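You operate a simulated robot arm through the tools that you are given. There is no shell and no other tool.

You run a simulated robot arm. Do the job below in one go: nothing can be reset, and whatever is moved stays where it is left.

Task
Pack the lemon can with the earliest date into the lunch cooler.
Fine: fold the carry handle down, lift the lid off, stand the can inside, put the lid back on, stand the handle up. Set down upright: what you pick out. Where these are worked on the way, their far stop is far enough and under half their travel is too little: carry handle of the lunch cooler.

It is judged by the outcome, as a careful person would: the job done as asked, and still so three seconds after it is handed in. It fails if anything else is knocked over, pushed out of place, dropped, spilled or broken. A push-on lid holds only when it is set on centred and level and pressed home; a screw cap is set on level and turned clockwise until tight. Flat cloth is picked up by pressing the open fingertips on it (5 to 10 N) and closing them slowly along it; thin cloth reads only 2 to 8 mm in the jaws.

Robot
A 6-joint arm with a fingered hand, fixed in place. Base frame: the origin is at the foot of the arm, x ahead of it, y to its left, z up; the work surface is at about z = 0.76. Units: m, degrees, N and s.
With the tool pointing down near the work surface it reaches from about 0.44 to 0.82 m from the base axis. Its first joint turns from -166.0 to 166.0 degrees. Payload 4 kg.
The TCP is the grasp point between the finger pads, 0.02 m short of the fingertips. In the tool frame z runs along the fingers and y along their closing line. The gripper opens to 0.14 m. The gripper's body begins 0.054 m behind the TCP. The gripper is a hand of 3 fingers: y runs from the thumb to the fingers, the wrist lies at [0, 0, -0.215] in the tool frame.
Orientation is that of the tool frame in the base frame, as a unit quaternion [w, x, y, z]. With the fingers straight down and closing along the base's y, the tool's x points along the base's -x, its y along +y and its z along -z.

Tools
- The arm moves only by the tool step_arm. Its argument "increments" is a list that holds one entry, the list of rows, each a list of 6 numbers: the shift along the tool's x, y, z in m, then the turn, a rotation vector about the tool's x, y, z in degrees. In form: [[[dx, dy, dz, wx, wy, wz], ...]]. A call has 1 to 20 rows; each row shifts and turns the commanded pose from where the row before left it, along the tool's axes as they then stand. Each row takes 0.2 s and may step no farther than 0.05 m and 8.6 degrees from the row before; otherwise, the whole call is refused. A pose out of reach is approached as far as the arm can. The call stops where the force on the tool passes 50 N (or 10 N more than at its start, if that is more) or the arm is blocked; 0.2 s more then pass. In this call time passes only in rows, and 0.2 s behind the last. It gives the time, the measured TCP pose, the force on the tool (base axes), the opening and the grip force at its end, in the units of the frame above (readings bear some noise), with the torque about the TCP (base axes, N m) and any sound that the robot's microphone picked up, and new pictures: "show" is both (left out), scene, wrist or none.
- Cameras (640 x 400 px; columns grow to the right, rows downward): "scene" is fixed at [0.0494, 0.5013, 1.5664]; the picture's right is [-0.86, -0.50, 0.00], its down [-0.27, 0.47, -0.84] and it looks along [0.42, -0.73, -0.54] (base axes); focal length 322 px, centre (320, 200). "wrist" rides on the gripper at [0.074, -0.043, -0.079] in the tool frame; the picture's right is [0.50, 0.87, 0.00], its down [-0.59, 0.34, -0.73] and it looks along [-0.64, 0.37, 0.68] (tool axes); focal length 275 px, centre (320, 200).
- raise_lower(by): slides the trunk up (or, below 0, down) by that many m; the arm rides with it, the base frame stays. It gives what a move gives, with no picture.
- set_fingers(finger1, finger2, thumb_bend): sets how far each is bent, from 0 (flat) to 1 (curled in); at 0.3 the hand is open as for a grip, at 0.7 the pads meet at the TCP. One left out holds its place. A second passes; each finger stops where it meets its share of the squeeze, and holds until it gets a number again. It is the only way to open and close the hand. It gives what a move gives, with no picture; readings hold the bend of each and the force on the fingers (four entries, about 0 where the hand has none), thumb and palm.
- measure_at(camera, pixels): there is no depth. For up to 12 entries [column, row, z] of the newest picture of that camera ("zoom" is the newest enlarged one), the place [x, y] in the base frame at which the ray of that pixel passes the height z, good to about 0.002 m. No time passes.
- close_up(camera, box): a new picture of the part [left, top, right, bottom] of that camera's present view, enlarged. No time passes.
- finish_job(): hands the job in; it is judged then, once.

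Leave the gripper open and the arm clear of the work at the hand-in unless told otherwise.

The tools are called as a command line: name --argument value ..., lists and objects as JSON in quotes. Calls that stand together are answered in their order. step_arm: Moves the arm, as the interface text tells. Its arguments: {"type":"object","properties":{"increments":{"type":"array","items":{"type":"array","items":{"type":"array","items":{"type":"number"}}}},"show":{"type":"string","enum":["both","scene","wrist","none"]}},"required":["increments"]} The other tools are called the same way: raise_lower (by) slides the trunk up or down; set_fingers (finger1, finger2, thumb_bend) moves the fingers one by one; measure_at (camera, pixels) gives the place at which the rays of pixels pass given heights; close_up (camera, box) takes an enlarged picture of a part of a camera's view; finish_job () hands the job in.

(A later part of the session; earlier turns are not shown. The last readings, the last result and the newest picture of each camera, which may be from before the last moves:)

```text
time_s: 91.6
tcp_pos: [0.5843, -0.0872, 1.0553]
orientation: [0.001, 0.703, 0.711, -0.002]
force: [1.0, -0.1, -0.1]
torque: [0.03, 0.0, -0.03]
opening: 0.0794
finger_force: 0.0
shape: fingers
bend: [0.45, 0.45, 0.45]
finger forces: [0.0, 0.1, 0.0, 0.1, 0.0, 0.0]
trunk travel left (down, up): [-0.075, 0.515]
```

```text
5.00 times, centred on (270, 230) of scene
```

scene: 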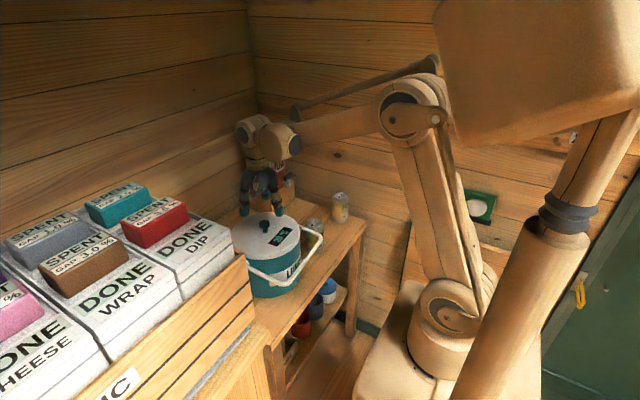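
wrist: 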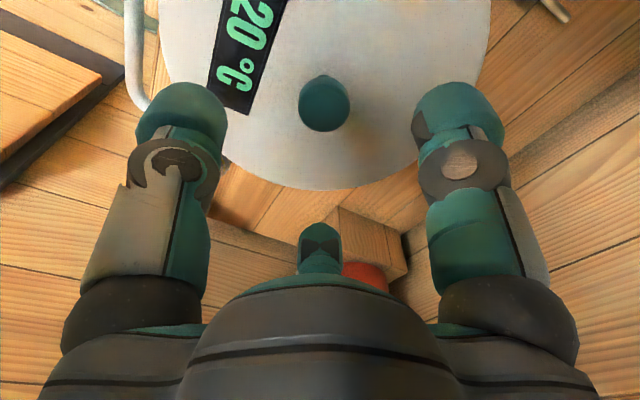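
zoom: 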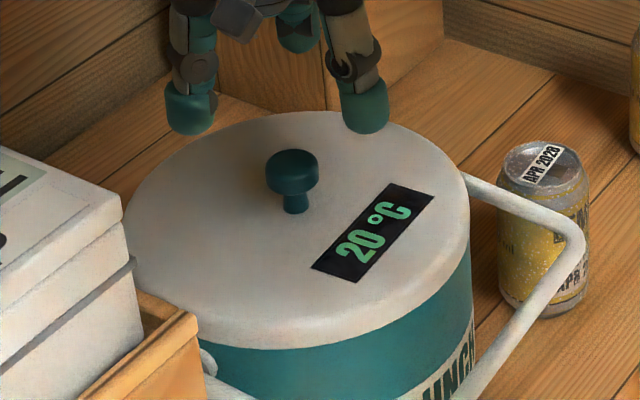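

I heard further snaps when I backed off and released, so I'm not certain the lid is fully home. I'll close the fingers into a fist and press straight down on the knob's top to make sure.

set_fingers --finger1 0.7 --finger2 0.7 --thumb_bend 0.7

step_arm --increments '[[[0, 0, 0.015, 0, 0, 0], [0, 0, 0.012, 0, 0, 0], [0, 0, 0.008, 0, 0, 0]]]' --show "wrist"

close_up --camera "scene" --box '[220, 180, 320, 260]'

```text
time_s: 92.6
tcp_pos: [0.5838, -0.0884, 1.0552]
orientation: [0.001, 0.703, 0.711, -0.002]
force: [0.9, 0.4, -0.6]
torque: [-0.03, 0.01, -0.03]
opening: 0.0042
finger_force: 0.1
shape: fingers
bend: [0.69, 0.69, 0.7]
finger forces: [0.0, 0.0, 0.1, 0.0, 0.0, 0.1]
trunk travel left (down, up): [-0.075, 0.515]
```

```text
time_s: 93.4
tcp_pos: [0.5853, -0.0872, 1.0195]
orientation: [0.001, 0.703, 0.711, -0.002]
force: [-0.1, 0.4, -0.8]
torque: [-0.06, 0.0, -0.02]
opening: 0.0043
finger_force: 0.0
shape: fingers
bend: [0.69, 0.69, 0.7]
finger forces: [0.0, 0.0, 0.0, 0.0, 0.0, 0.1]
trunk travel left (down, up): [-0.075, 0.515]
```

wrist: 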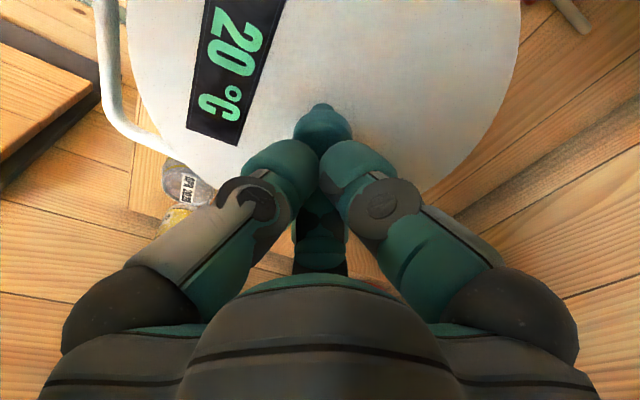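

```text
5.00 times, centred on (270, 220) of scene
```

zoom: 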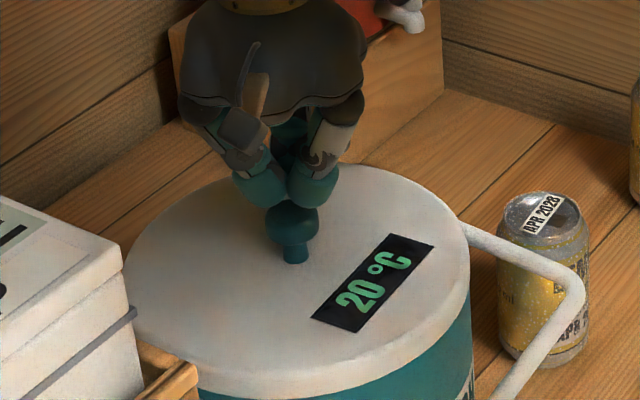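

The fist is just above the knob. I'll press down in 3 mm steps.

step_arm --increments '[[[0, 0, 0.003, 0, 0, 0], [0, 0, 0.003, 0, 0, 0]]]' --show "none"

step_arm --increments '[[[0, 0, 0.002, 0, 0, 0]]]' --show "none"

step_arm --increments '[[[0, 0, 0.002, 0, 0, 0]]]' --show "none"

```text
time_s: 94.0
tcp_pos: [0.5864, -0.0866, 1.0133]
orientation: [0.001, 0.703, 0.711, -0.002]
force: [-0.1, 1.1, -1.1]
torque: [0.01, -0.01, 0.02]
opening: 0.0043
finger_force: 0.0
shape: fingers
bend: [0.69, 0.69, 0.7]
finger forces: [0.0, 0.0, 0.0, 0.0, 0.0, 0.0]
trunk travel left (down, up): [-0.075, 0.515]
```

```text
time_s: 94.4
tcp_pos: [0.585, -0.0861, 1.0121]
orientation: [0.002, 0.703, 0.711, -0.002]
force: [0.0, 0.6, -0.7]
torque: [0.0, 0.01, 0.01]
opening: 0.0043
finger_force: 0.0
shape: fingers
bend: [0.69, 0.69, 0.7]
finger forces: [0.0, 0.0, 0.0, 0.0, 0.1, 0.0]
trunk travel left (down, up): [-0.075, 0.515]
```

```text
time_s: 94.8
tcp_pos: [0.5862, -0.0846, 1.0093]
orientation: [0.001, 0.703, 0.711, -0.002]
force: [0.3, 0.2, -0.2]
torque: [0.02, 0.02, 0.03]
opening: 0.0043
finger_force: 0.1
shape: fingers
bend: [0.69, 0.69, 0.7]
finger forces: [0.0, 0.0, 0.1, 0.0, 0.0, 0.0]
trunk travel left (down, up): [-0.075, 0.515]
```

No contact yet at z 1.009. I'll continue in 2 mm steps.

step_arm --increments '[[[0, 0, 0.002, 0, 0, 0]]]' --show "none"

step_arm --increments '[[[0, 0, 0.002, 0, 0, 0]]]' --show "none"

step_arm --increments '[[[0, 0, 0.002, 0, 0, 0]]]' --show "none"

```text
time_s: 95.2
tcp_pos: [0.5865, -0.0859, 1.009]
orientation: [0.001, 0.703, 0.711, -0.002]
force: [0.1, 0.6, -0.2]
torque: [0.02, 0.0, 0.0]
opening: 0.0043
finger_force: 0.0
shape: fingers
bend: [0.69, 0.69, 0.7]
finger forces: [0.0, 0.0, 0.1, 0.0, 0.1, 0.1]
trunk travel left (down, up): [-0.075, 0.515]
```

```text
time_s: 95.6
tcp_pos: [0.587, -0.0857, 1.0054]
orientation: [0.001, 0.703, 0.711, -0.003]
force: [0.0, -0.6, -0.3]
torque: [0.0, 0.02, 0.0]
opening: 0.0042
finger_force: 0.1
shape: fingers
bend: [0.69, 0.69, 0.7]
finger forces: [0.0, 0.1, 0.1, 0.1, 0.0, 0.1]
trunk travel left (down, up): [-0.075, 0.515]
```

```text
time_s: 96.0
tcp_pos: [0.5857, -0.0861, 1.0041]
orientation: [0.002, 0.703, 0.711, -0.002]
force: [2.6, 1.8, 12.2]
torque: [0.03, -0.16, 0.02]
opening: 0.0042
finger_force: 7.7
shape: fingers
bend: [0.69, 0.71, 0.7]
finger forces: [6.9, 8.0, 0.0, 0.0, 0.1, 0.0]
trunk travel left (down, up): [-0.075, 0.515]
```

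Contact is at 12 N. I'll press a bit harder, toward about 35–40 N.

step_arm --increments '[[[0, 0, 0.002, 0, 0, 0]]]' --show "none"

step_arm --increments '[[[0, 0, 0.001, 0, 0, 0]]]' --show "none"

```text
time_s: 96.4
tcp_pos: [0.5861, -0.0861, 1.0027]
orientation: [0.002, 0.702, 0.712, -0.001]
force: [14.7, -2.4, 46.5]
torque: [-0.51, -0.6, 0.11]
opening: 0.0048
finger_force: 25.1
shape: fingers
bend: [0.69, 0.7, 0.7]
finger forces: [0.0, 45.7, 0.0, 0.0, 4.7, 0.0]
trunk travel left (down, up): [-0.075, 0.515]
```

```text
time_s: 96.8
tcp_pos: [0.5858, -0.0881, 1.0023]
orientation: [0.005, 0.702, 0.712, -0.001]
force: [5.4, -2.6, 33.0]
torque: [-0.33, -0.25, 0.03]
opening: 0.0047
finger_force: 18.6
shape: fingers
bend: [0.69, 0.7, 0.7]
finger forces: [0.1, 31.1, 0.0, 0.1, 6.1, 0.0]
trunk travel left (down, up): [-0.075, 0.515]
stopped in row 1: the force on the tool passed its limit at 63 N (the readings are from after the stop); the commanded pose is now the measured one
```

I pressed up to 63 N with no movement and no new snap, so the lid is home. I'll rise and check the lid's seat visually.

step_arm --increments '[[[0, 0, -0.005, 0, 0, 0], [0, 0, -0.03, 0, 0, 0], [0, 0, -0.04, 0, 0, 0], [0, 0, -0.03, 0, 0, 0]]]' --show "both"

close_up --camera "scene" --box '[225, 205, 345, 290]'

close_up --camera "scene" --box '[220, 160, 380, 310]'

```text
time_s: 97.8
tcp_pos: [0.5874, -0.0861, 1.1089]
orientation: [0.002, 0.702, 0.712, -0.001]
force: [0.1, -0.4, -0.2]
torque: [0.0, -0.03, -0.01]
opening: 0.0042
finger_force: 0.0
shape: fingers
bend: [0.69, 0.71, 0.7]
finger forces: [0.0, 0.0, 0.0, 0.0, 0.1, 0.0]
trunk travel left (down, up): [-0.075, 0.515]
```

scene: 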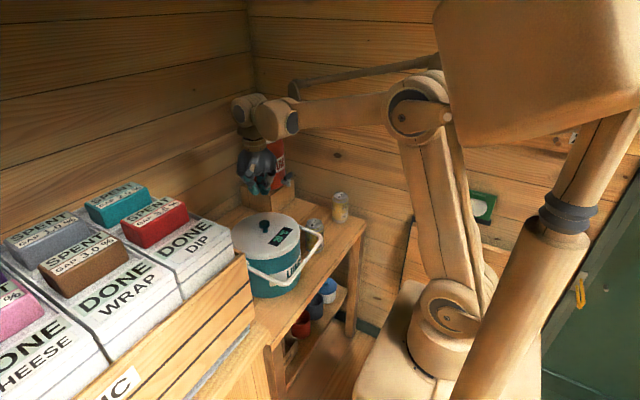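
wrist: 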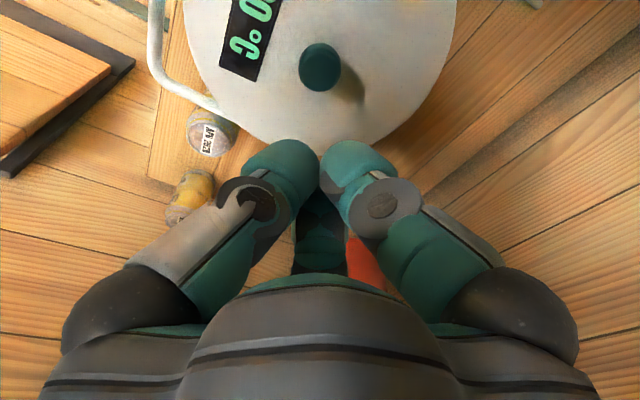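

```text
4.71 times, centred on (285, 248) of scene
```

zoom: 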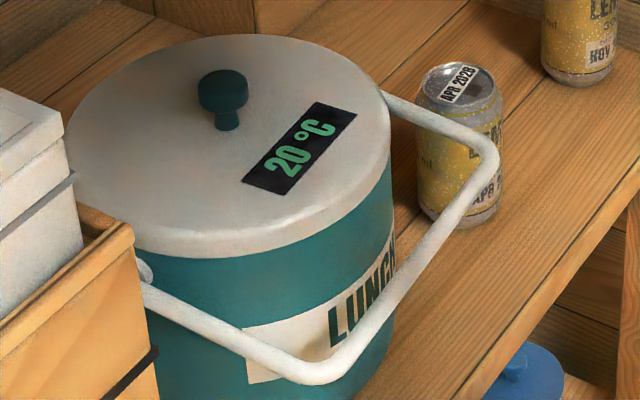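

```text
2.67 times, centred on (300, 235) of scene
```

zoom: 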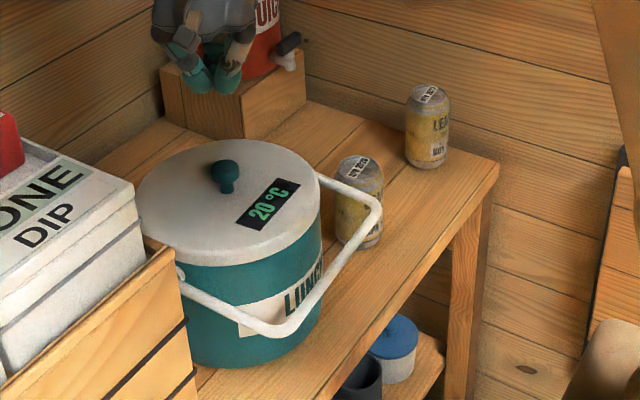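

I'll repeat the exact zoom used before removal to compare the lid's height and position.

close_up --camera "scene" --box '[225, 205, 310, 260]'

close_up --camera "wrist" --box '[130, 0, 480, 160]'

```text
7.27 times, centred on (268, 232) of scene
```

zoom: 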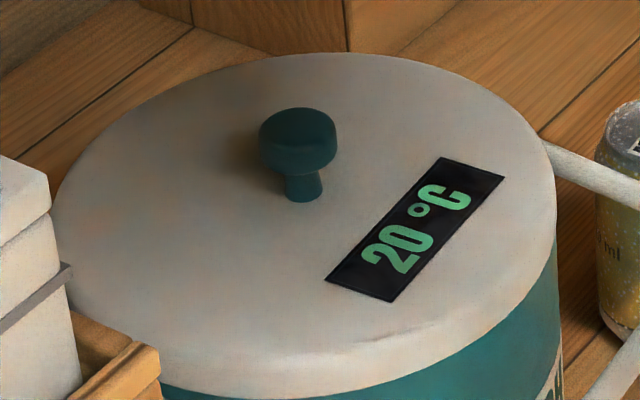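

```text
1.83 times, centred on (305, 80) of wrist
```

zoom: 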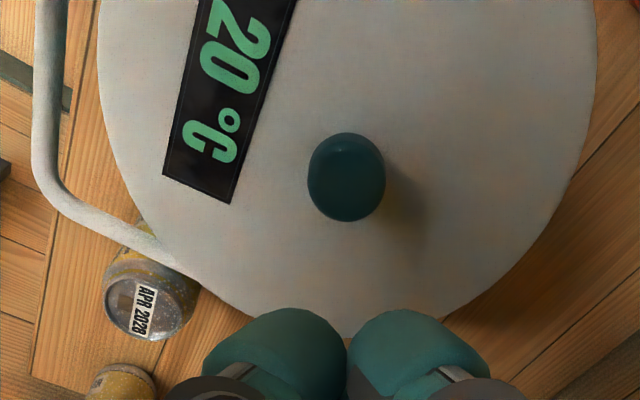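

The lid sits exactly as before, if anything a fraction lower. Next is the handle: I'll measure where the bar and its far corner are now.

measure_at --camera "zoom" --pixels '[[46, 60, 0.9], [46, 60, 0.91], [43, 150, 0.9], [43, 150, 0.91], [62, 200, 0.905], [150, 250, 0.91]]'

measure_at --camera "scene" --pixels '[[318, 233, 0.9], [318, 233, 0.91], [318, 233, 0.92], [280, 281, 0.9], [280, 281, 0.91], [300, 262, 0.9], [300, 262, 0.91], [308, 250, 0.9], [308, 250, 0.91]]'

close_up --camera "scene" --box '[270, 215, 330, 285]'

```text
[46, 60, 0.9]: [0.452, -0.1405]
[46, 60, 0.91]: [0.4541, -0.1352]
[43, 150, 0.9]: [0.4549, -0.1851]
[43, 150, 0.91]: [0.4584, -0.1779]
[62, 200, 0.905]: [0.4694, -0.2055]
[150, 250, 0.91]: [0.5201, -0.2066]
```

```text
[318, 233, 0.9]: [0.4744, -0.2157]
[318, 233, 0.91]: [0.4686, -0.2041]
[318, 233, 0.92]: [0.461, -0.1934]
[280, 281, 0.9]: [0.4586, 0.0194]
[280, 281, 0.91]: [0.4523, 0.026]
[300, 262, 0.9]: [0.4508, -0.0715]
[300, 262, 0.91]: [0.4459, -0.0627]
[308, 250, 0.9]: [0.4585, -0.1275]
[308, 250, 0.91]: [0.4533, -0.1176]
```

```text
5.71 times, centred on (300, 250) of scene
```

zoom: 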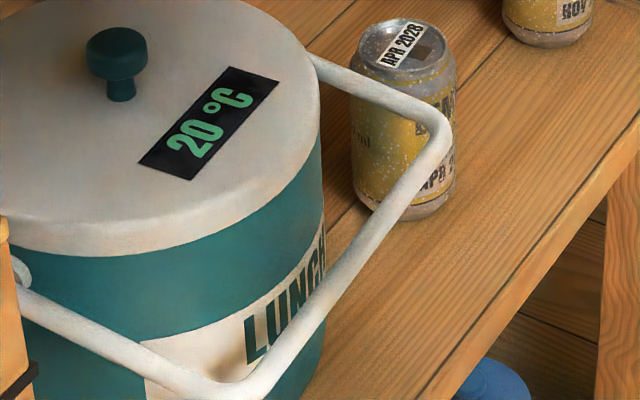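

The bar is at about x≈0.457, z≈0.908 at y=-0.155. To lift it without touching the lid, I'll tilt the hand 35° and reach in from the robot side, with the thumb under the bar and the fingers over it. First I'll move out to (0.42,-0.155) at this height, then lower the trunk 0.06 m for reach.

step_arm --increments '[[[-0.0172, -0.042, 0, 0, 0, 0], [-0.0172, -0.042, 0, 0, 0, 0], [-0.0172, -0.042, 0, 0, 0, 0], [-0.0172, -0.042, 0, 0, 0, 0]]]' --show "scene"

raise_lower --by -0.06

```text
time_s: 98.8
tcp_pos: [0.4193, -0.1546, 1.1062]
orientation: [0.002, 0.703, 0.711, -0.002]
force: [0.1, -0.6, 0.4]
torque: [-0.02, 0.03, 0.01]
opening: 0.0046
finger_force: 0.1
shape: fingers
bend: [0.69, 0.71, 0.7]
finger forces: [0.0, 0.0, 0.0, 0.1, 0.0, 0.0]
trunk travel left (down, up): [-0.075, 0.515]
```

scene: 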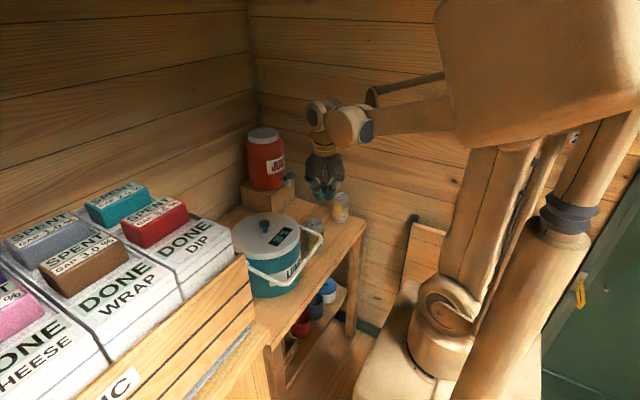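

```text
time_s: 99.8
tcp_pos: [0.4211, -0.1556, 1.0472]
orientation: [0.002, 0.702, 0.712, -0.001]
force: [0.2, 1.0, -0.3]
torque: [0.0, 0.03, 0.0]
opening: 0.0045
finger_force: 0.0
shape: fingers
bend: [0.69, 0.71, 0.7]
finger forces: [0.0, 0.1, 0.1, 0.0, 0.0, 0.0]
trunk travel left (down, up): [-0.015, 0.575]
```

Now I'll tilt the hand by -35° about its x axis, so the fingers point down and toward the cooler.

step_arm --increments '[[[0, 0, 0, -7, 0, 0], [0, 0, 0, -7, 0, 0], [0, 0, 0, -7, 0, 0], [0, 0, 0, -7, 0, 0], [0, 0, 0, -7, 0, 0]]]' --show "both"

set_fingers --finger1 0.55 --finger2 0.55 --thumb_bend 0.55

close_up --camera "wrist" --box '[0, 0, 640, 400]'

close_up --camera "scene" --box '[240, 130, 380, 290]'

```text
time_s: 101.0
tcp_pos: [0.4213, -0.1564, 1.0473]
orientation: [0.215, 0.669, 0.679, 0.213]
force: [-0.2, 0.3, 0.8]
torque: [-0.02, -0.01, 0.04]
opening: 0.0046
finger_force: 0.0
shape: fingers
bend: [0.69, 0.71, 0.7]
finger forces: [0.0, 0.0, 0.0, 0.0, 0.0, 0.1]
trunk travel left (down, up): [-0.015, 0.575]
```

scene: 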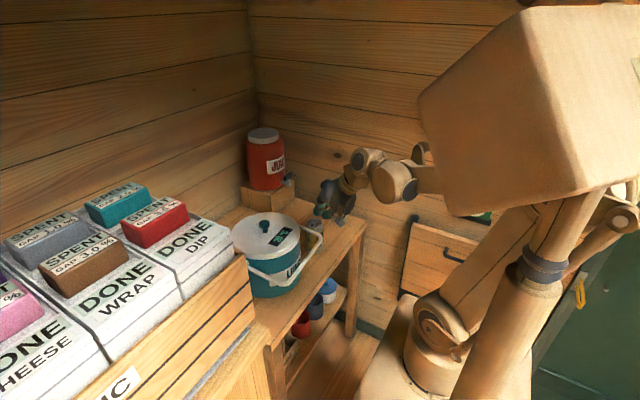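
wrist: 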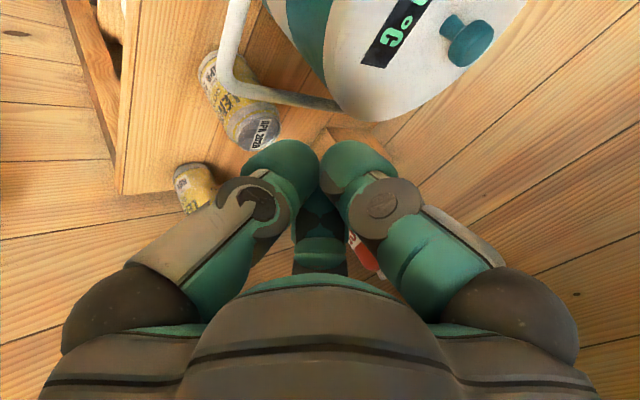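

```text
time_s: 102.0
tcp_pos: [0.4203, -0.1563, 1.046]
orientation: [0.213, 0.669, 0.679, 0.212]
force: [-0.1, -0.5, -0.8]
torque: [-0.01, 0.02, 0.0]
opening: 0.0477
finger_force: 0.1
shape: fingers
bend: [0.55, 0.55, 0.55]
finger forces: [0.1, 0.1, 0.1, 0.0, 0.0, 0.0]
trunk travel left (down, up): [-0.015, 0.575]
```

```text
1.00 times, centred on (320, 200) of wrist (not enlarged: the box is as wide or as high as the picture)
```

zoom: 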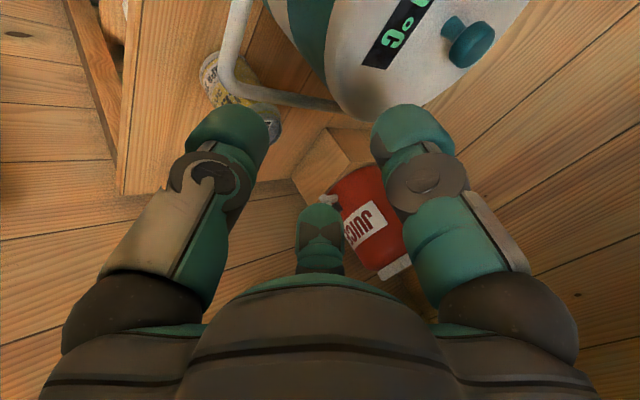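

```text
2.50 times, centred on (310, 210) of scene
```

zoom: 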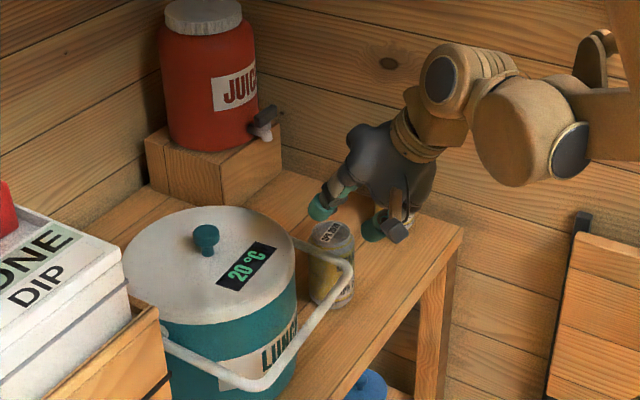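

The tilt is right (tool z ≈ [0.577,0,-0.817]). Next I'll go to the pre-approach point, about 8 cm back along the tool axis from the bar, at (0.4145,-0.155,0.977).

step_arm --increments '[[[0, -0.0152, 0.0179, 0, 0, 0], [0, -0.0152, 0.0179, 0, 0, 0], [0, -0.0151, 0.0178, 0, 0, 0]]]' --show "both"

close_up --camera "scene" --box '[240, 150, 380, 290]'

```text
time_s: 102.8
tcp_pos: [0.4132, -0.1531, 0.9773]
orientation: [0.213, 0.669, 0.679, 0.213]
force: [0.2, -0.1, -0.7]
torque: [0.02, 0.03, -0.02]
opening: 0.0479
finger_force: 0.0
shape: fingers
bend: [0.55, 0.55, 0.55]
finger forces: [0.0, 0.1, 0.0, 0.1, 0.1, 0.0]
trunk travel left (down, up): [-0.015, 0.575]
```

scene: 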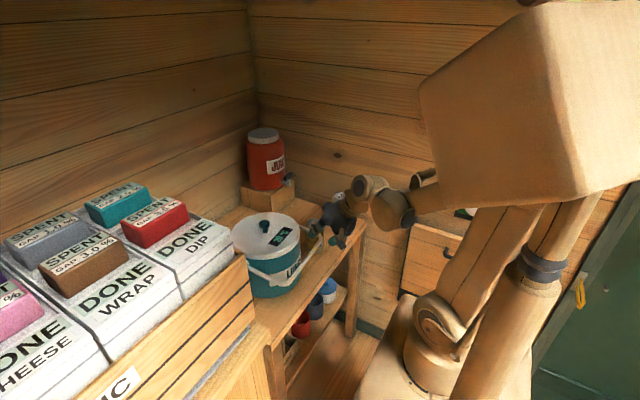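
wrist: 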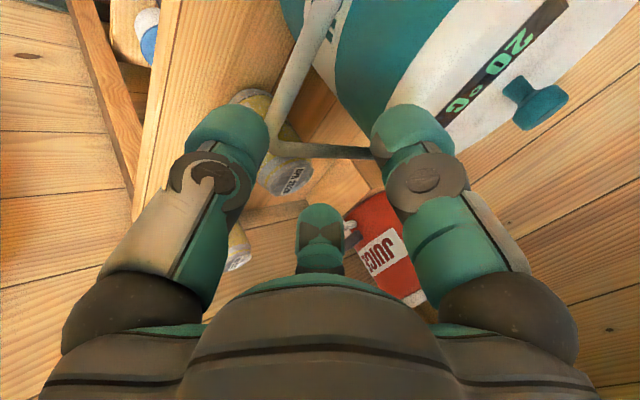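

```text
2.86 times, centred on (310, 220) of scene
```

zoom: 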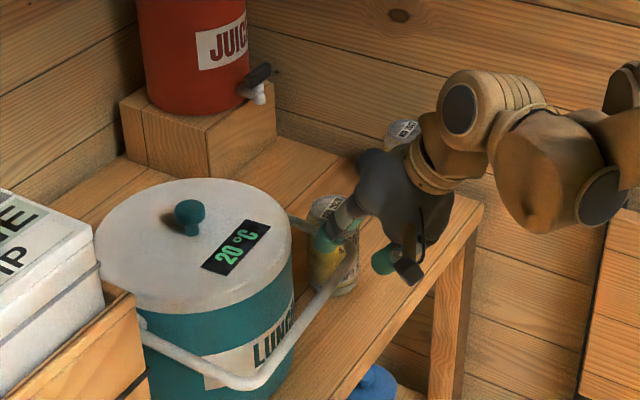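

In the wrist view the bar (about (284,100)) lies nearer the thumb than I want. I'll measure the bar precisely from here.

close_up --camera "wrist" --box '[180, 0, 440, 165]'

measure_at --camera "wrist" --pixels '[[284, 100, 0.9], [284, 100, 0.91], [301, 45, 0.9], [301, 45, 0.91], [276, 128, 0.9], [276, 128, 0.91], [284, 100, 0.88]]'

```text
2.42 times, centred on (310, 82) of wrist
```

zoom: 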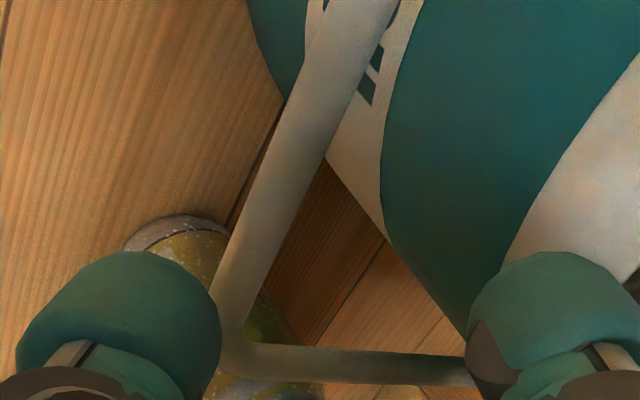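

```text
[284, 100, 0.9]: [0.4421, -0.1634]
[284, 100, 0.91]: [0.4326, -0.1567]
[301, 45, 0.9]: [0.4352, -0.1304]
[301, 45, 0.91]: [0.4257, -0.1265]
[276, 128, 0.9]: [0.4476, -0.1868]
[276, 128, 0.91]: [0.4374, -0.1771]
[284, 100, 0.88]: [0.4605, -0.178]
```

I'll re-measure the bar in the scene view with better centre-line pixels from the last scene zoom.

close_up --camera "scene" --box '[270, 225, 340, 290]'

measure_at --camera "scene" --pixels '[[310.5, 252.6, 0.89], [310.5, 252.6, 0.9], [310.5, 252.6, 0.91], [298.2, 269.3, 0.89], [298.2, 269.3, 0.9], [320.1, 241.2, 0.89], [320.1, 241.2, 0.9], [320.1, 241.2, 0.91]]'

```text
6.15 times, centred on (305, 258) of scene
```

zoom: 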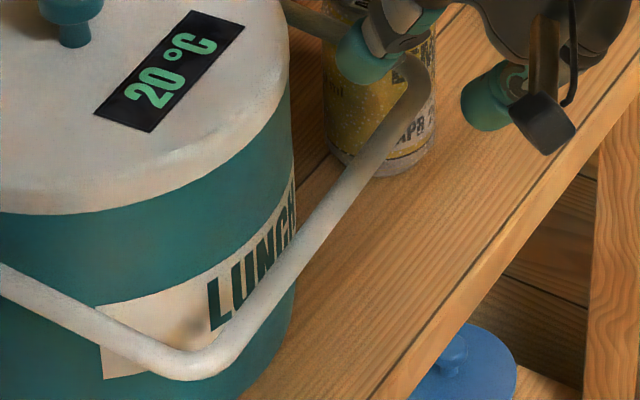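

```text
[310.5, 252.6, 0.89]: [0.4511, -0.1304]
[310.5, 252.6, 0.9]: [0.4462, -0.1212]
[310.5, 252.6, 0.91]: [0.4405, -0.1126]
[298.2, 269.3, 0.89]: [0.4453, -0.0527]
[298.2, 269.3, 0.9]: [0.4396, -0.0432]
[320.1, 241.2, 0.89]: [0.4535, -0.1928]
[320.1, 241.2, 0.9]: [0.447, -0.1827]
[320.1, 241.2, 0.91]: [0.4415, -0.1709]
```

All views now agree: the bar is at x≈0.4515, z≈0.890 (y≈-0.16), which puts the pivot at z≈0.90 and the radius at ≈0.14. I'll shift -15 mm along tool y and 7 mm toward -y. Then I'll advance 6 cm along the tool axis and check.

step_arm --increments '[[[-0.007, -0.015, 0, 0, 0, 0], [0, 0, 0.02, 0, 0, 0], [0, 0, 0.02, 0, 0, 0], [0, 0, 0.02, 0, 0, 0]]]' --show "both"

close_up --camera "scene" --box '[270, 200, 350, 280]'

```text
time_s: 103.8
tcp_pos: [0.4363, -0.1631, 0.919]
orientation: [0.214, 0.67, 0.679, 0.213]
force: [-0.1, -0.2, -0.9]
torque: [0.02, 0.01, -0.02]
opening: 0.0479
finger_force: 0.0
shape: fingers
bend: [0.55, 0.55, 0.55]
finger forces: [0.0, 0.0, 0.1, 0.0, 0.1, 0.1]
trunk travel left (down, up): [-0.015, 0.575]
```

scene: 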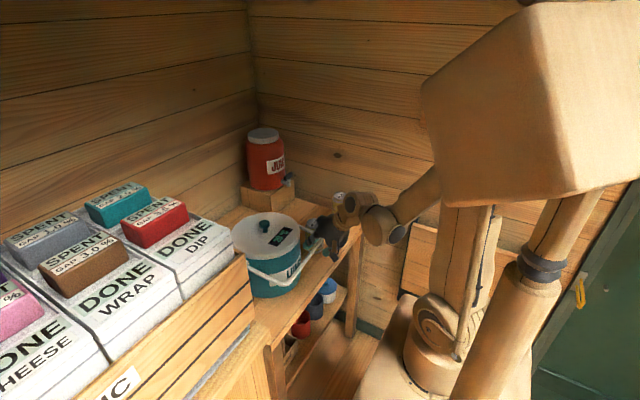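
wrist: 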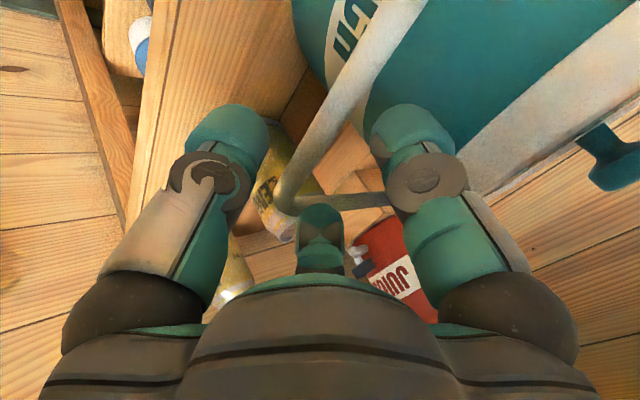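

```text
5.00 times, centred on (310, 240) of scene
```

zoom: 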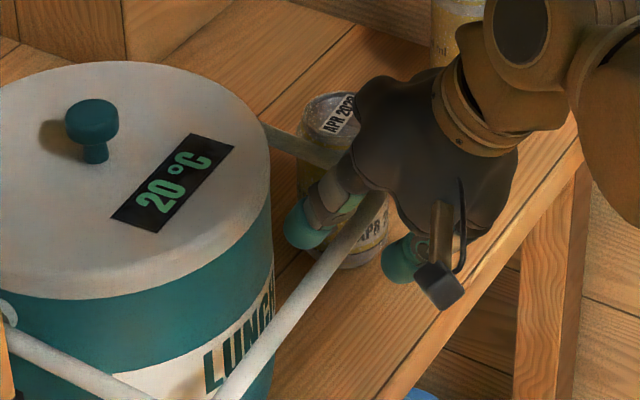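

The bar runs centrally between thumb and fingers. I'll shift 4 mm toward +y to stay off the handle's corner and advance another 3 cm in small steps.

step_arm --increments '[[[0.004, 0, 0.008, 0, 0, 0], [0, 0, 0.008, 0, 0, 0], [0, 0, 0.008, 0, 0, 0]]]' --show "both"

close_up --camera "scene" --box '[270, 200, 350, 280]'

```text
time_s: 104.6
tcp_pos: [0.4501, -0.1579, 0.8997]
orientation: [0.214, 0.669, 0.679, 0.213]
force: [-0.8, -0.6, -0.8]
torque: [-0.02, -0.02, 0.0]
opening: 0.0479
finger_force: 0.0
shape: fingers
bend: [0.55, 0.55, 0.55]
finger forces: [0.0, 0.0, 0.0, 0.0, 0.0, 0.0]
trunk travel left (down, up): [-0.015, 0.575]
```

scene: 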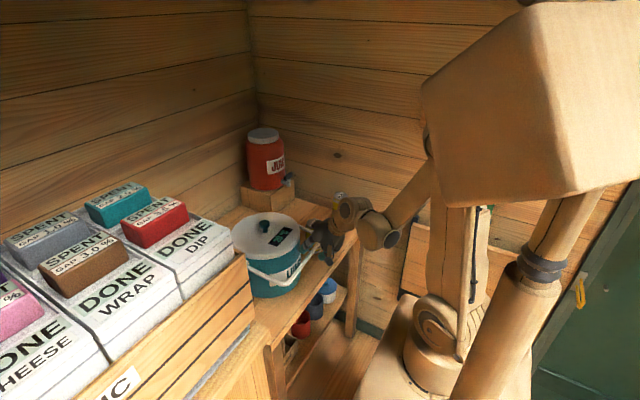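
wrist: 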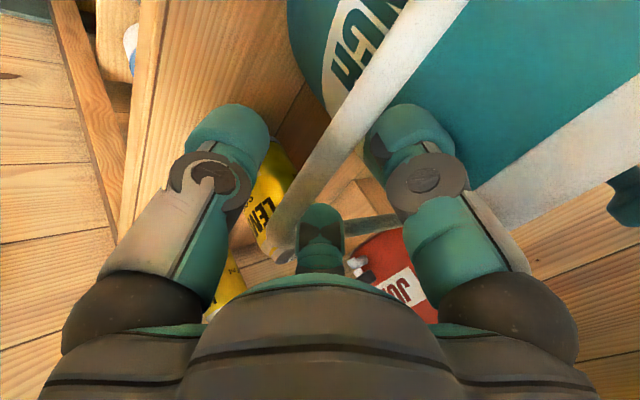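

```text
5.00 times, centred on (310, 240) of scene
```

zoom: 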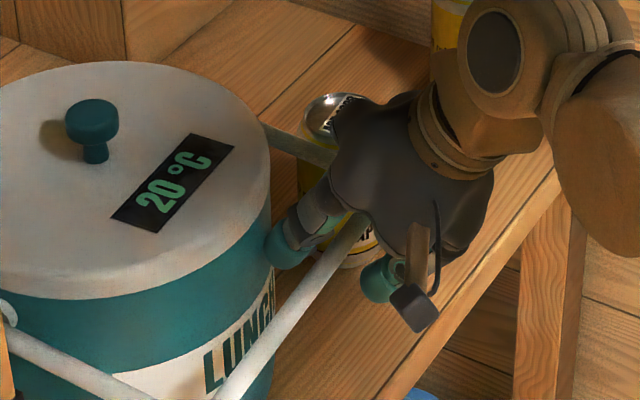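

The bar is now inside the cage, 9 mm past the TCP toward the tips. I'll advance 4 mm more and then close the fingers loosely around the bar.

step_arm --increments '[[[0, -0.001, 0.004, 0, 0, 0]]]' --show "none"

set_fingers --finger1 0.6 --finger2 0.6 --thumb_bend 0.6

close_up --camera "wrist" --box '[160, 40, 480, 280]'

close_up --camera "scene" --box '[270, 200, 350, 280]'

```text
time_s: 105.0
tcp_pos: [0.4503, -0.1579, 0.8965]
orientation: [0.213, 0.669, 0.679, 0.213]
force: [0.0, 0.1, -0.3]
torque: [0.02, 0.0, -0.01]
opening: 0.048
finger_force: 0.1
shape: fingers
bend: [0.55, 0.55, 0.55]
finger forces: [0.0, 0.0, 0.1, 0.0, 0.0, 0.0]
trunk travel left (down, up): [-0.015, 0.575]
```

```text
time_s: 106.0
tcp_pos: [0.4519, -0.1582, 0.8949]
orientation: [0.213, 0.669, 0.68, 0.213]
force: [0.2, 0.0, -0.1]
torque: [0.01, -0.02, -0.02]
opening: 0.0327
finger_force: 0.5
shape: fingers
bend: [0.6, 0.6, 0.6]
finger forces: [0.0, 0.2, 0.0, 0.1, 0.1, 0.0]
trunk travel left (down, up): [-0.015, 0.575]
```

```text
1.67 times, centred on (320, 160) of wrist
```

zoom: 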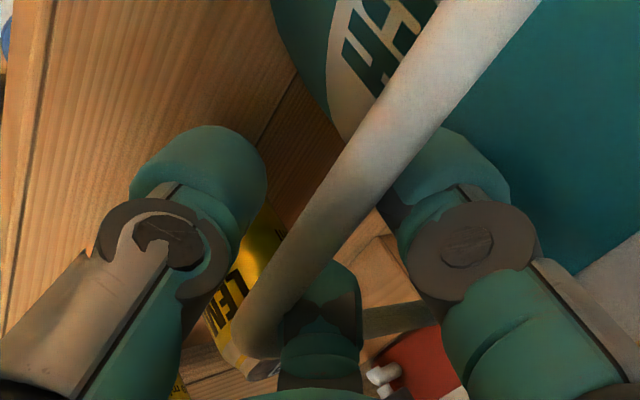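

```text
5.00 times, centred on (310, 240) of scene
```

zoom: 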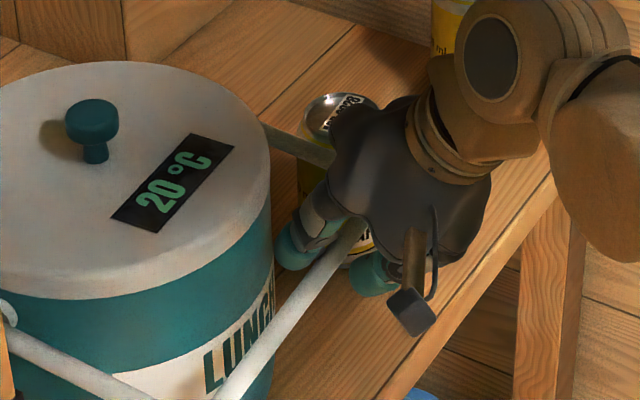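

The bar touches the fingers lightly. I'll close only the thumb further (0.68) so it comes under the bar.

set_fingers --thumb_bend 0.67

close_up --camera "wrist" --box '[160, 40, 480, 280]'

```text
time_s: 107.0
tcp_pos: [0.4512, -0.159, 0.8957]
orientation: [0.214, 0.669, 0.679, 0.213]
force: [-1.1, 0.9, 0.7]
torque: [-0.03, 0.01, -0.02]
opening: 0.024
finger_force: 1.2
shape: fingers
bend: [0.6, 0.6, 0.66]
finger forces: [0.0, 0.4, 0.1, 0.0, 1.5, 0.1]
trunk travel left (down, up): [-0.015, 0.575]
```

```text
1.67 times, centred on (320, 160) of wrist
```

zoom: 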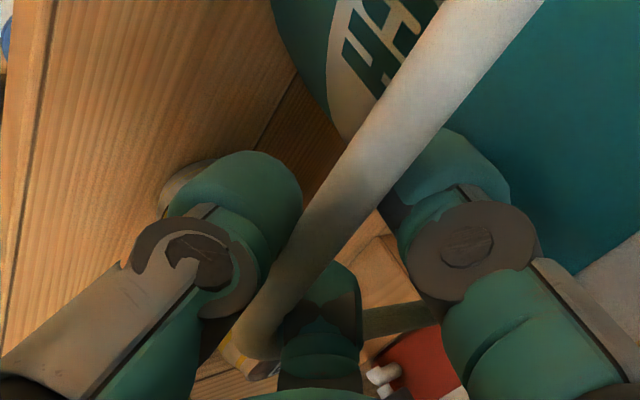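

The thumb now touches under the bar (1.5 N), so it is loosely held. I'll back off 6 mm along the tool axis so the tips protrude less. Then I'll start lifting along the arc and check.

step_arm --increments '[[[0, 0, -0.003, 0, 0, 0], [0, 0, -0.003, 0, 0, 0], [0, 0.0034, -0.005, 0, 0, 0], [0, 0.0034, -0.0051, 0, 0, 0], [0, 0.0038, -0.0048, 0, 0, 0], [0, 0.0038, -0.0047, 0, 0, 0]]]' --show "both"

close_up --camera "scene" --box '[220, 190, 360, 300]'

```text
time_s: 108.4
tcp_pos: [0.4484, -0.1587, 0.924]
orientation: [0.214, 0.67, 0.678, 0.212]
force: [-1.9, 0.4, 0.1]
torque: [0.03, 0.03, 0.02]
opening: 0.0244
finger_force: 1.1
shape: fingers
bend: [0.6, 0.6, 0.66]
finger forces: [0.0, 0.3, 0.0, 0.0, 2.1, 0.0]
trunk travel left (down, up): [-0.015, 0.575]
```

scene: 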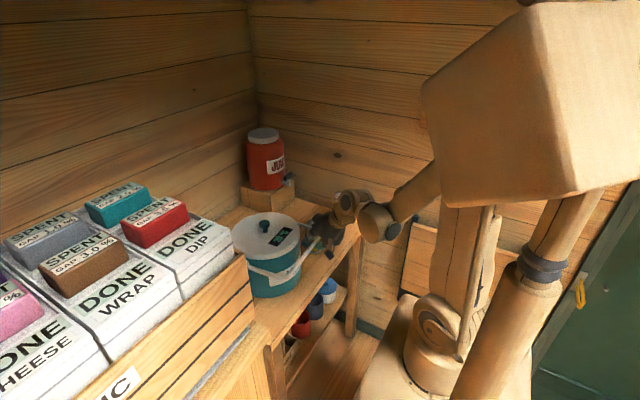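
wrist: 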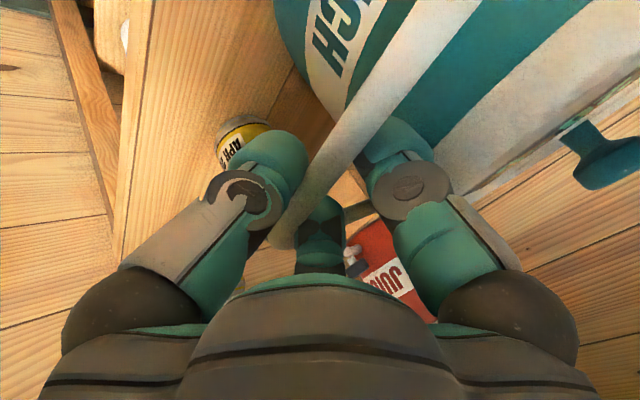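

```text
3.64 times, centred on (290, 245) of scene
```

zoom: 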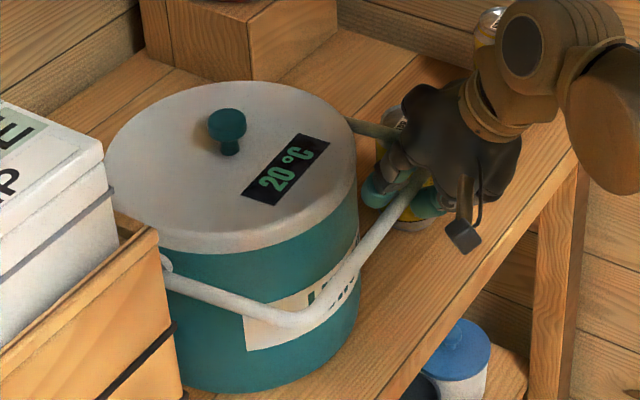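

The handle is rising with ~2 N on the thumb, and the cooler is still. I'll continue along the arc to about 69°.

step_arm --increments '[[[0, 0.0042, -0.0044, 0, 0, 0], [0, 0.0042, -0.0044, 0, 0, 0], [0, 0.0045, -0.004, 0, 0, 0], [0, 0.0046, -0.004, 0, 0, 0], [0, 0.0049, -0.0036, 0, 0, 0], [0, 0.0049, -0.0036, 0, 0, 0]]]' --show "both"

close_up --camera "scene" --box '[220, 190, 360, 300]'

```text
time_s: 109.8
tcp_pos: [0.4569, -0.1587, 0.9586]
orientation: [0.214, 0.67, 0.679, 0.212]
force: [-2.1, 0.2, -0.2]
torque: [0.01, 0.0, 0.02]
opening: 0.0241
finger_force: 0.7
shape: fingers
bend: [0.6, 0.6, 0.66]
finger forces: [0.0, 0.1, 0.1, 0.0, 1.6, 0.0]
trunk travel left (down, up): [-0.015, 0.575]
```

scene: 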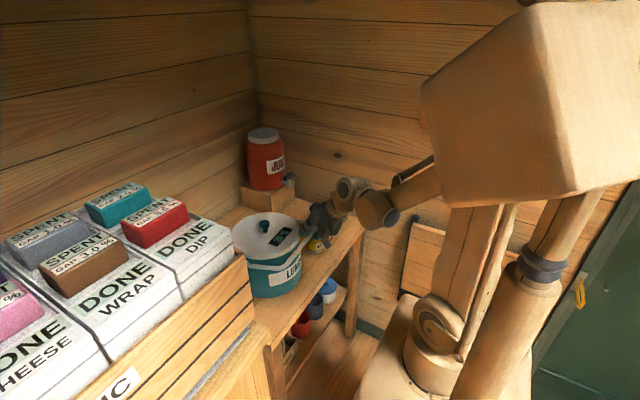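
wrist: 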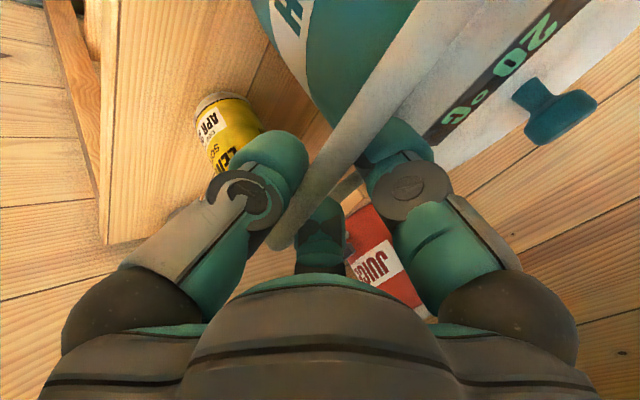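

```text
3.64 times, centred on (290, 245) of scene
```

zoom: 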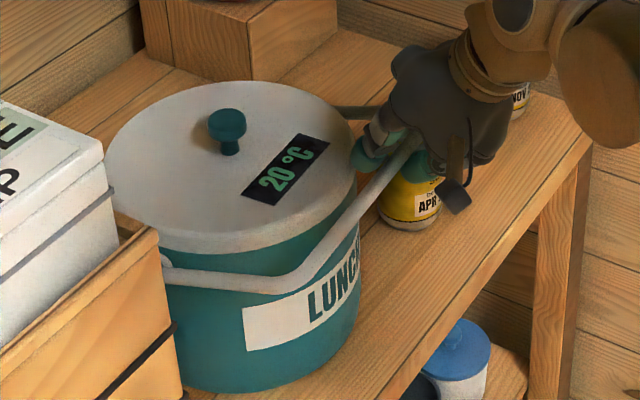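

It's going well. I'll continue to about 59°, passing the lid's edge, in small steps.

step_arm --increments '[[[0, 0.0052, -0.0032, 0, 0, 0], [0, 0.0052, -0.0032, 0, 0, 0], [0, 0.0055, -0.0027, 0, 0, 0], [0, 0.0055, -0.0027, 0, 0, 0]]]' --show "both"

close_up --camera "scene" --box '[220, 190, 360, 300]'

```text
time_s: 110.8
tcp_pos: [0.4678, -0.1577, 0.9825]
orientation: [0.213, 0.67, 0.679, 0.213]
force: [-0.9, 1.2, -0.6]
torque: [0.02, -0.01, 0.0]
opening: 0.0239
finger_force: 0.7
shape: fingers
bend: [0.6, 0.6, 0.66]
finger forces: [0.0, 0.2, 0.0, 0.1, 1.2, 0.0]
trunk travel left (down, up): [-0.015, 0.575]
```

scene: 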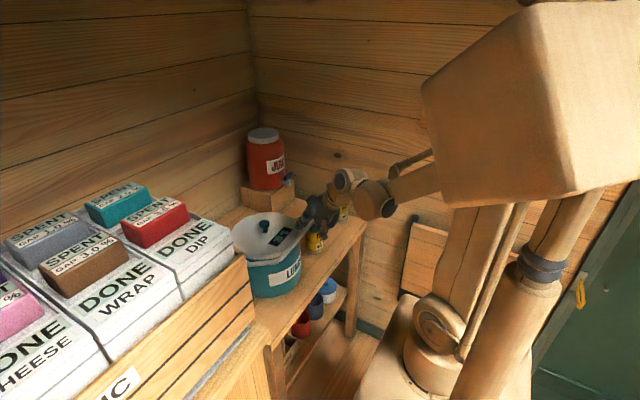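
wrist: 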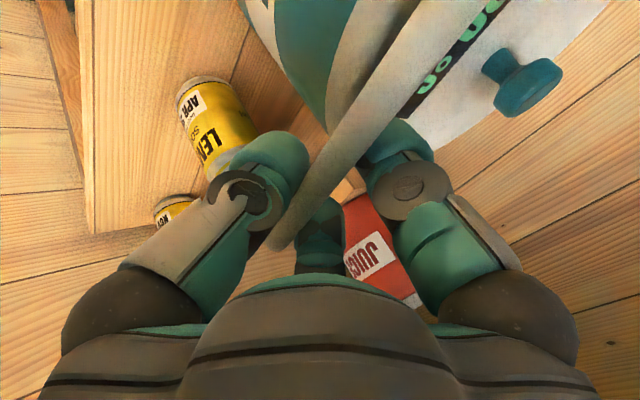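

```text
3.64 times, centred on (290, 245) of scene
```

zoom: 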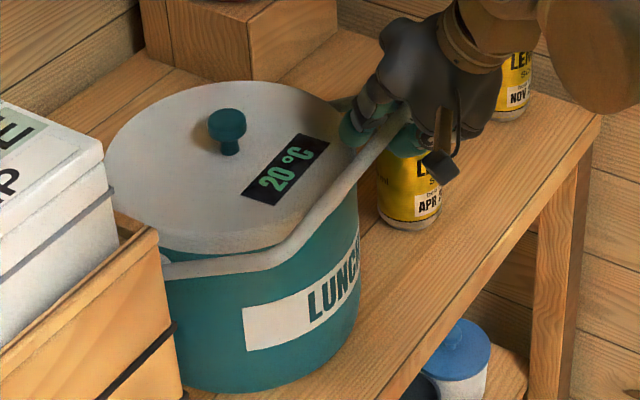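

No lid contact. I'll continue to about 39°.

step_arm --increments '[[[0, 0.0057, -0.0022, 0, 0, 0], [0, 0.0057, -0.0022, 0, 0, 0], [0, 0.0058, -0.0017, 0, 0, 0], [0, 0.0059, -0.0017, 0, 0, 0], [0, 0.006, -0.0012, 0, 0, 0], [0, 0.006, -0.0012, 0, 0, 0], [0, 0.006, -0.0007, 0, 0, 0], [0, 0.0061, -0.0006, 0, 0, 0]]]' --show "both"

close_up --camera "scene" --box '[220, 170, 360, 300]'

```text
time_s: 112.6
tcp_pos: [0.4994, -0.1576, 1.0178]
orientation: [0.214, 0.669, 0.679, 0.212]
force: [-0.3, 0.2, 0.3]
torque: [-0.01, 0.02, 0.02]
opening: 0.0235
finger_force: 0.7
shape: fingers
bend: [0.6, 0.6, 0.67]
finger forces: [0.1, 0.0, 0.0, 0.0, 0.9, 0.0]
trunk travel left (down, up): [-0.015, 0.575]
```

scene: 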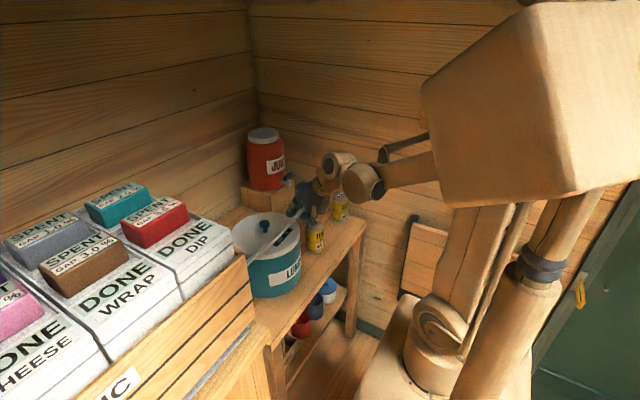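
wrist: 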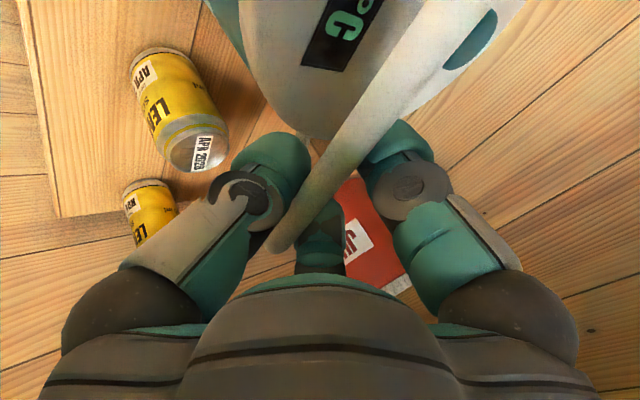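

```text
3.08 times, centred on (290, 235) of scene
```

zoom: 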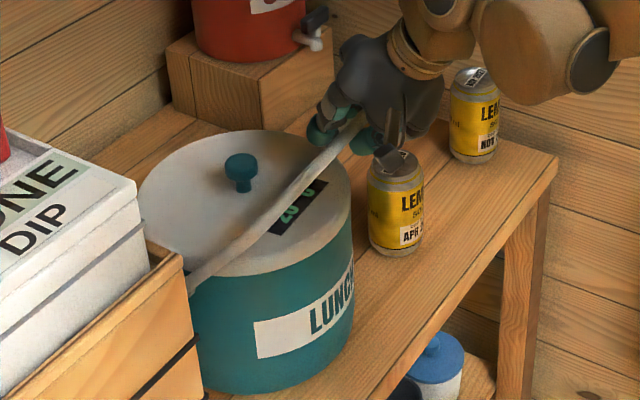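

The handle keeps rising smoothly with under 1 N. I'll continue to about 19° from upright.

step_arm --increments '[[[0, 0.0061, -0.0002, 0, 0, 0], [0, 0.0061, -0.0001, 0, 0, 0], [0, 0.0061, 0.0004, 0, 0, 0], [0, 0.0061, 0.0004, 0, 0, 0], [0, 0.006, 0.0009, 0, 0, 0], [0, 0.006, 0.0009, 0, 0, 0], [0, 0.0059, 0.0015, 0, 0, 0], [0, 0.0059, 0.0014, 0, 0, 0]]]' --show "both"

close_up --camera "scene" --box '[220, 160, 360, 300]'

```text
time_s: 114.4
tcp_pos: [0.5426, -0.1569, 1.0412]
orientation: [0.214, 0.67, 0.679, 0.213]
force: [-1.0, 0.8, -0.3]
torque: [-0.03, 0.03, -0.02]
opening: 0.0234
finger_force: 0.7
shape: fingers
bend: [0.6, 0.6, 0.67]
finger forces: [0.1, 0.1, 0.0, 0.0, 0.7, 0.1]
trunk travel left (down, up): [-0.015, 0.575]
```

scene: 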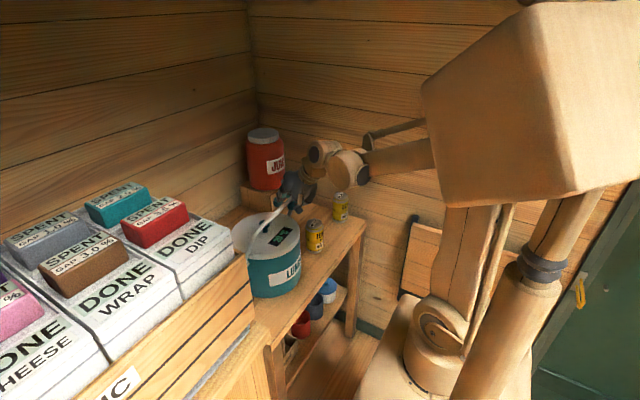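
wrist: 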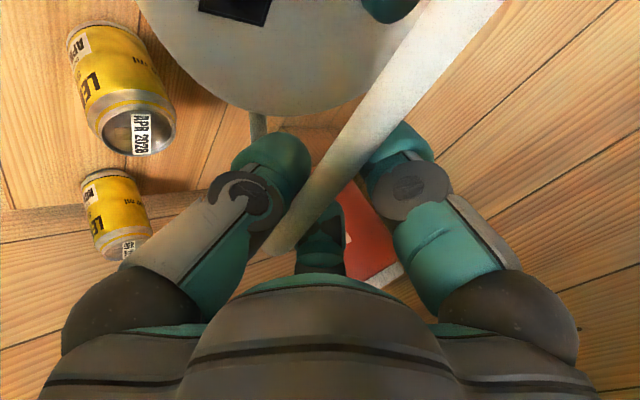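

```text
2.86 times, centred on (290, 230) of scene
```

zoom: 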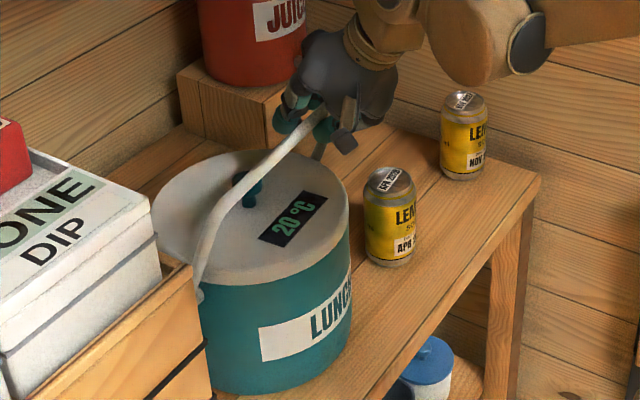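

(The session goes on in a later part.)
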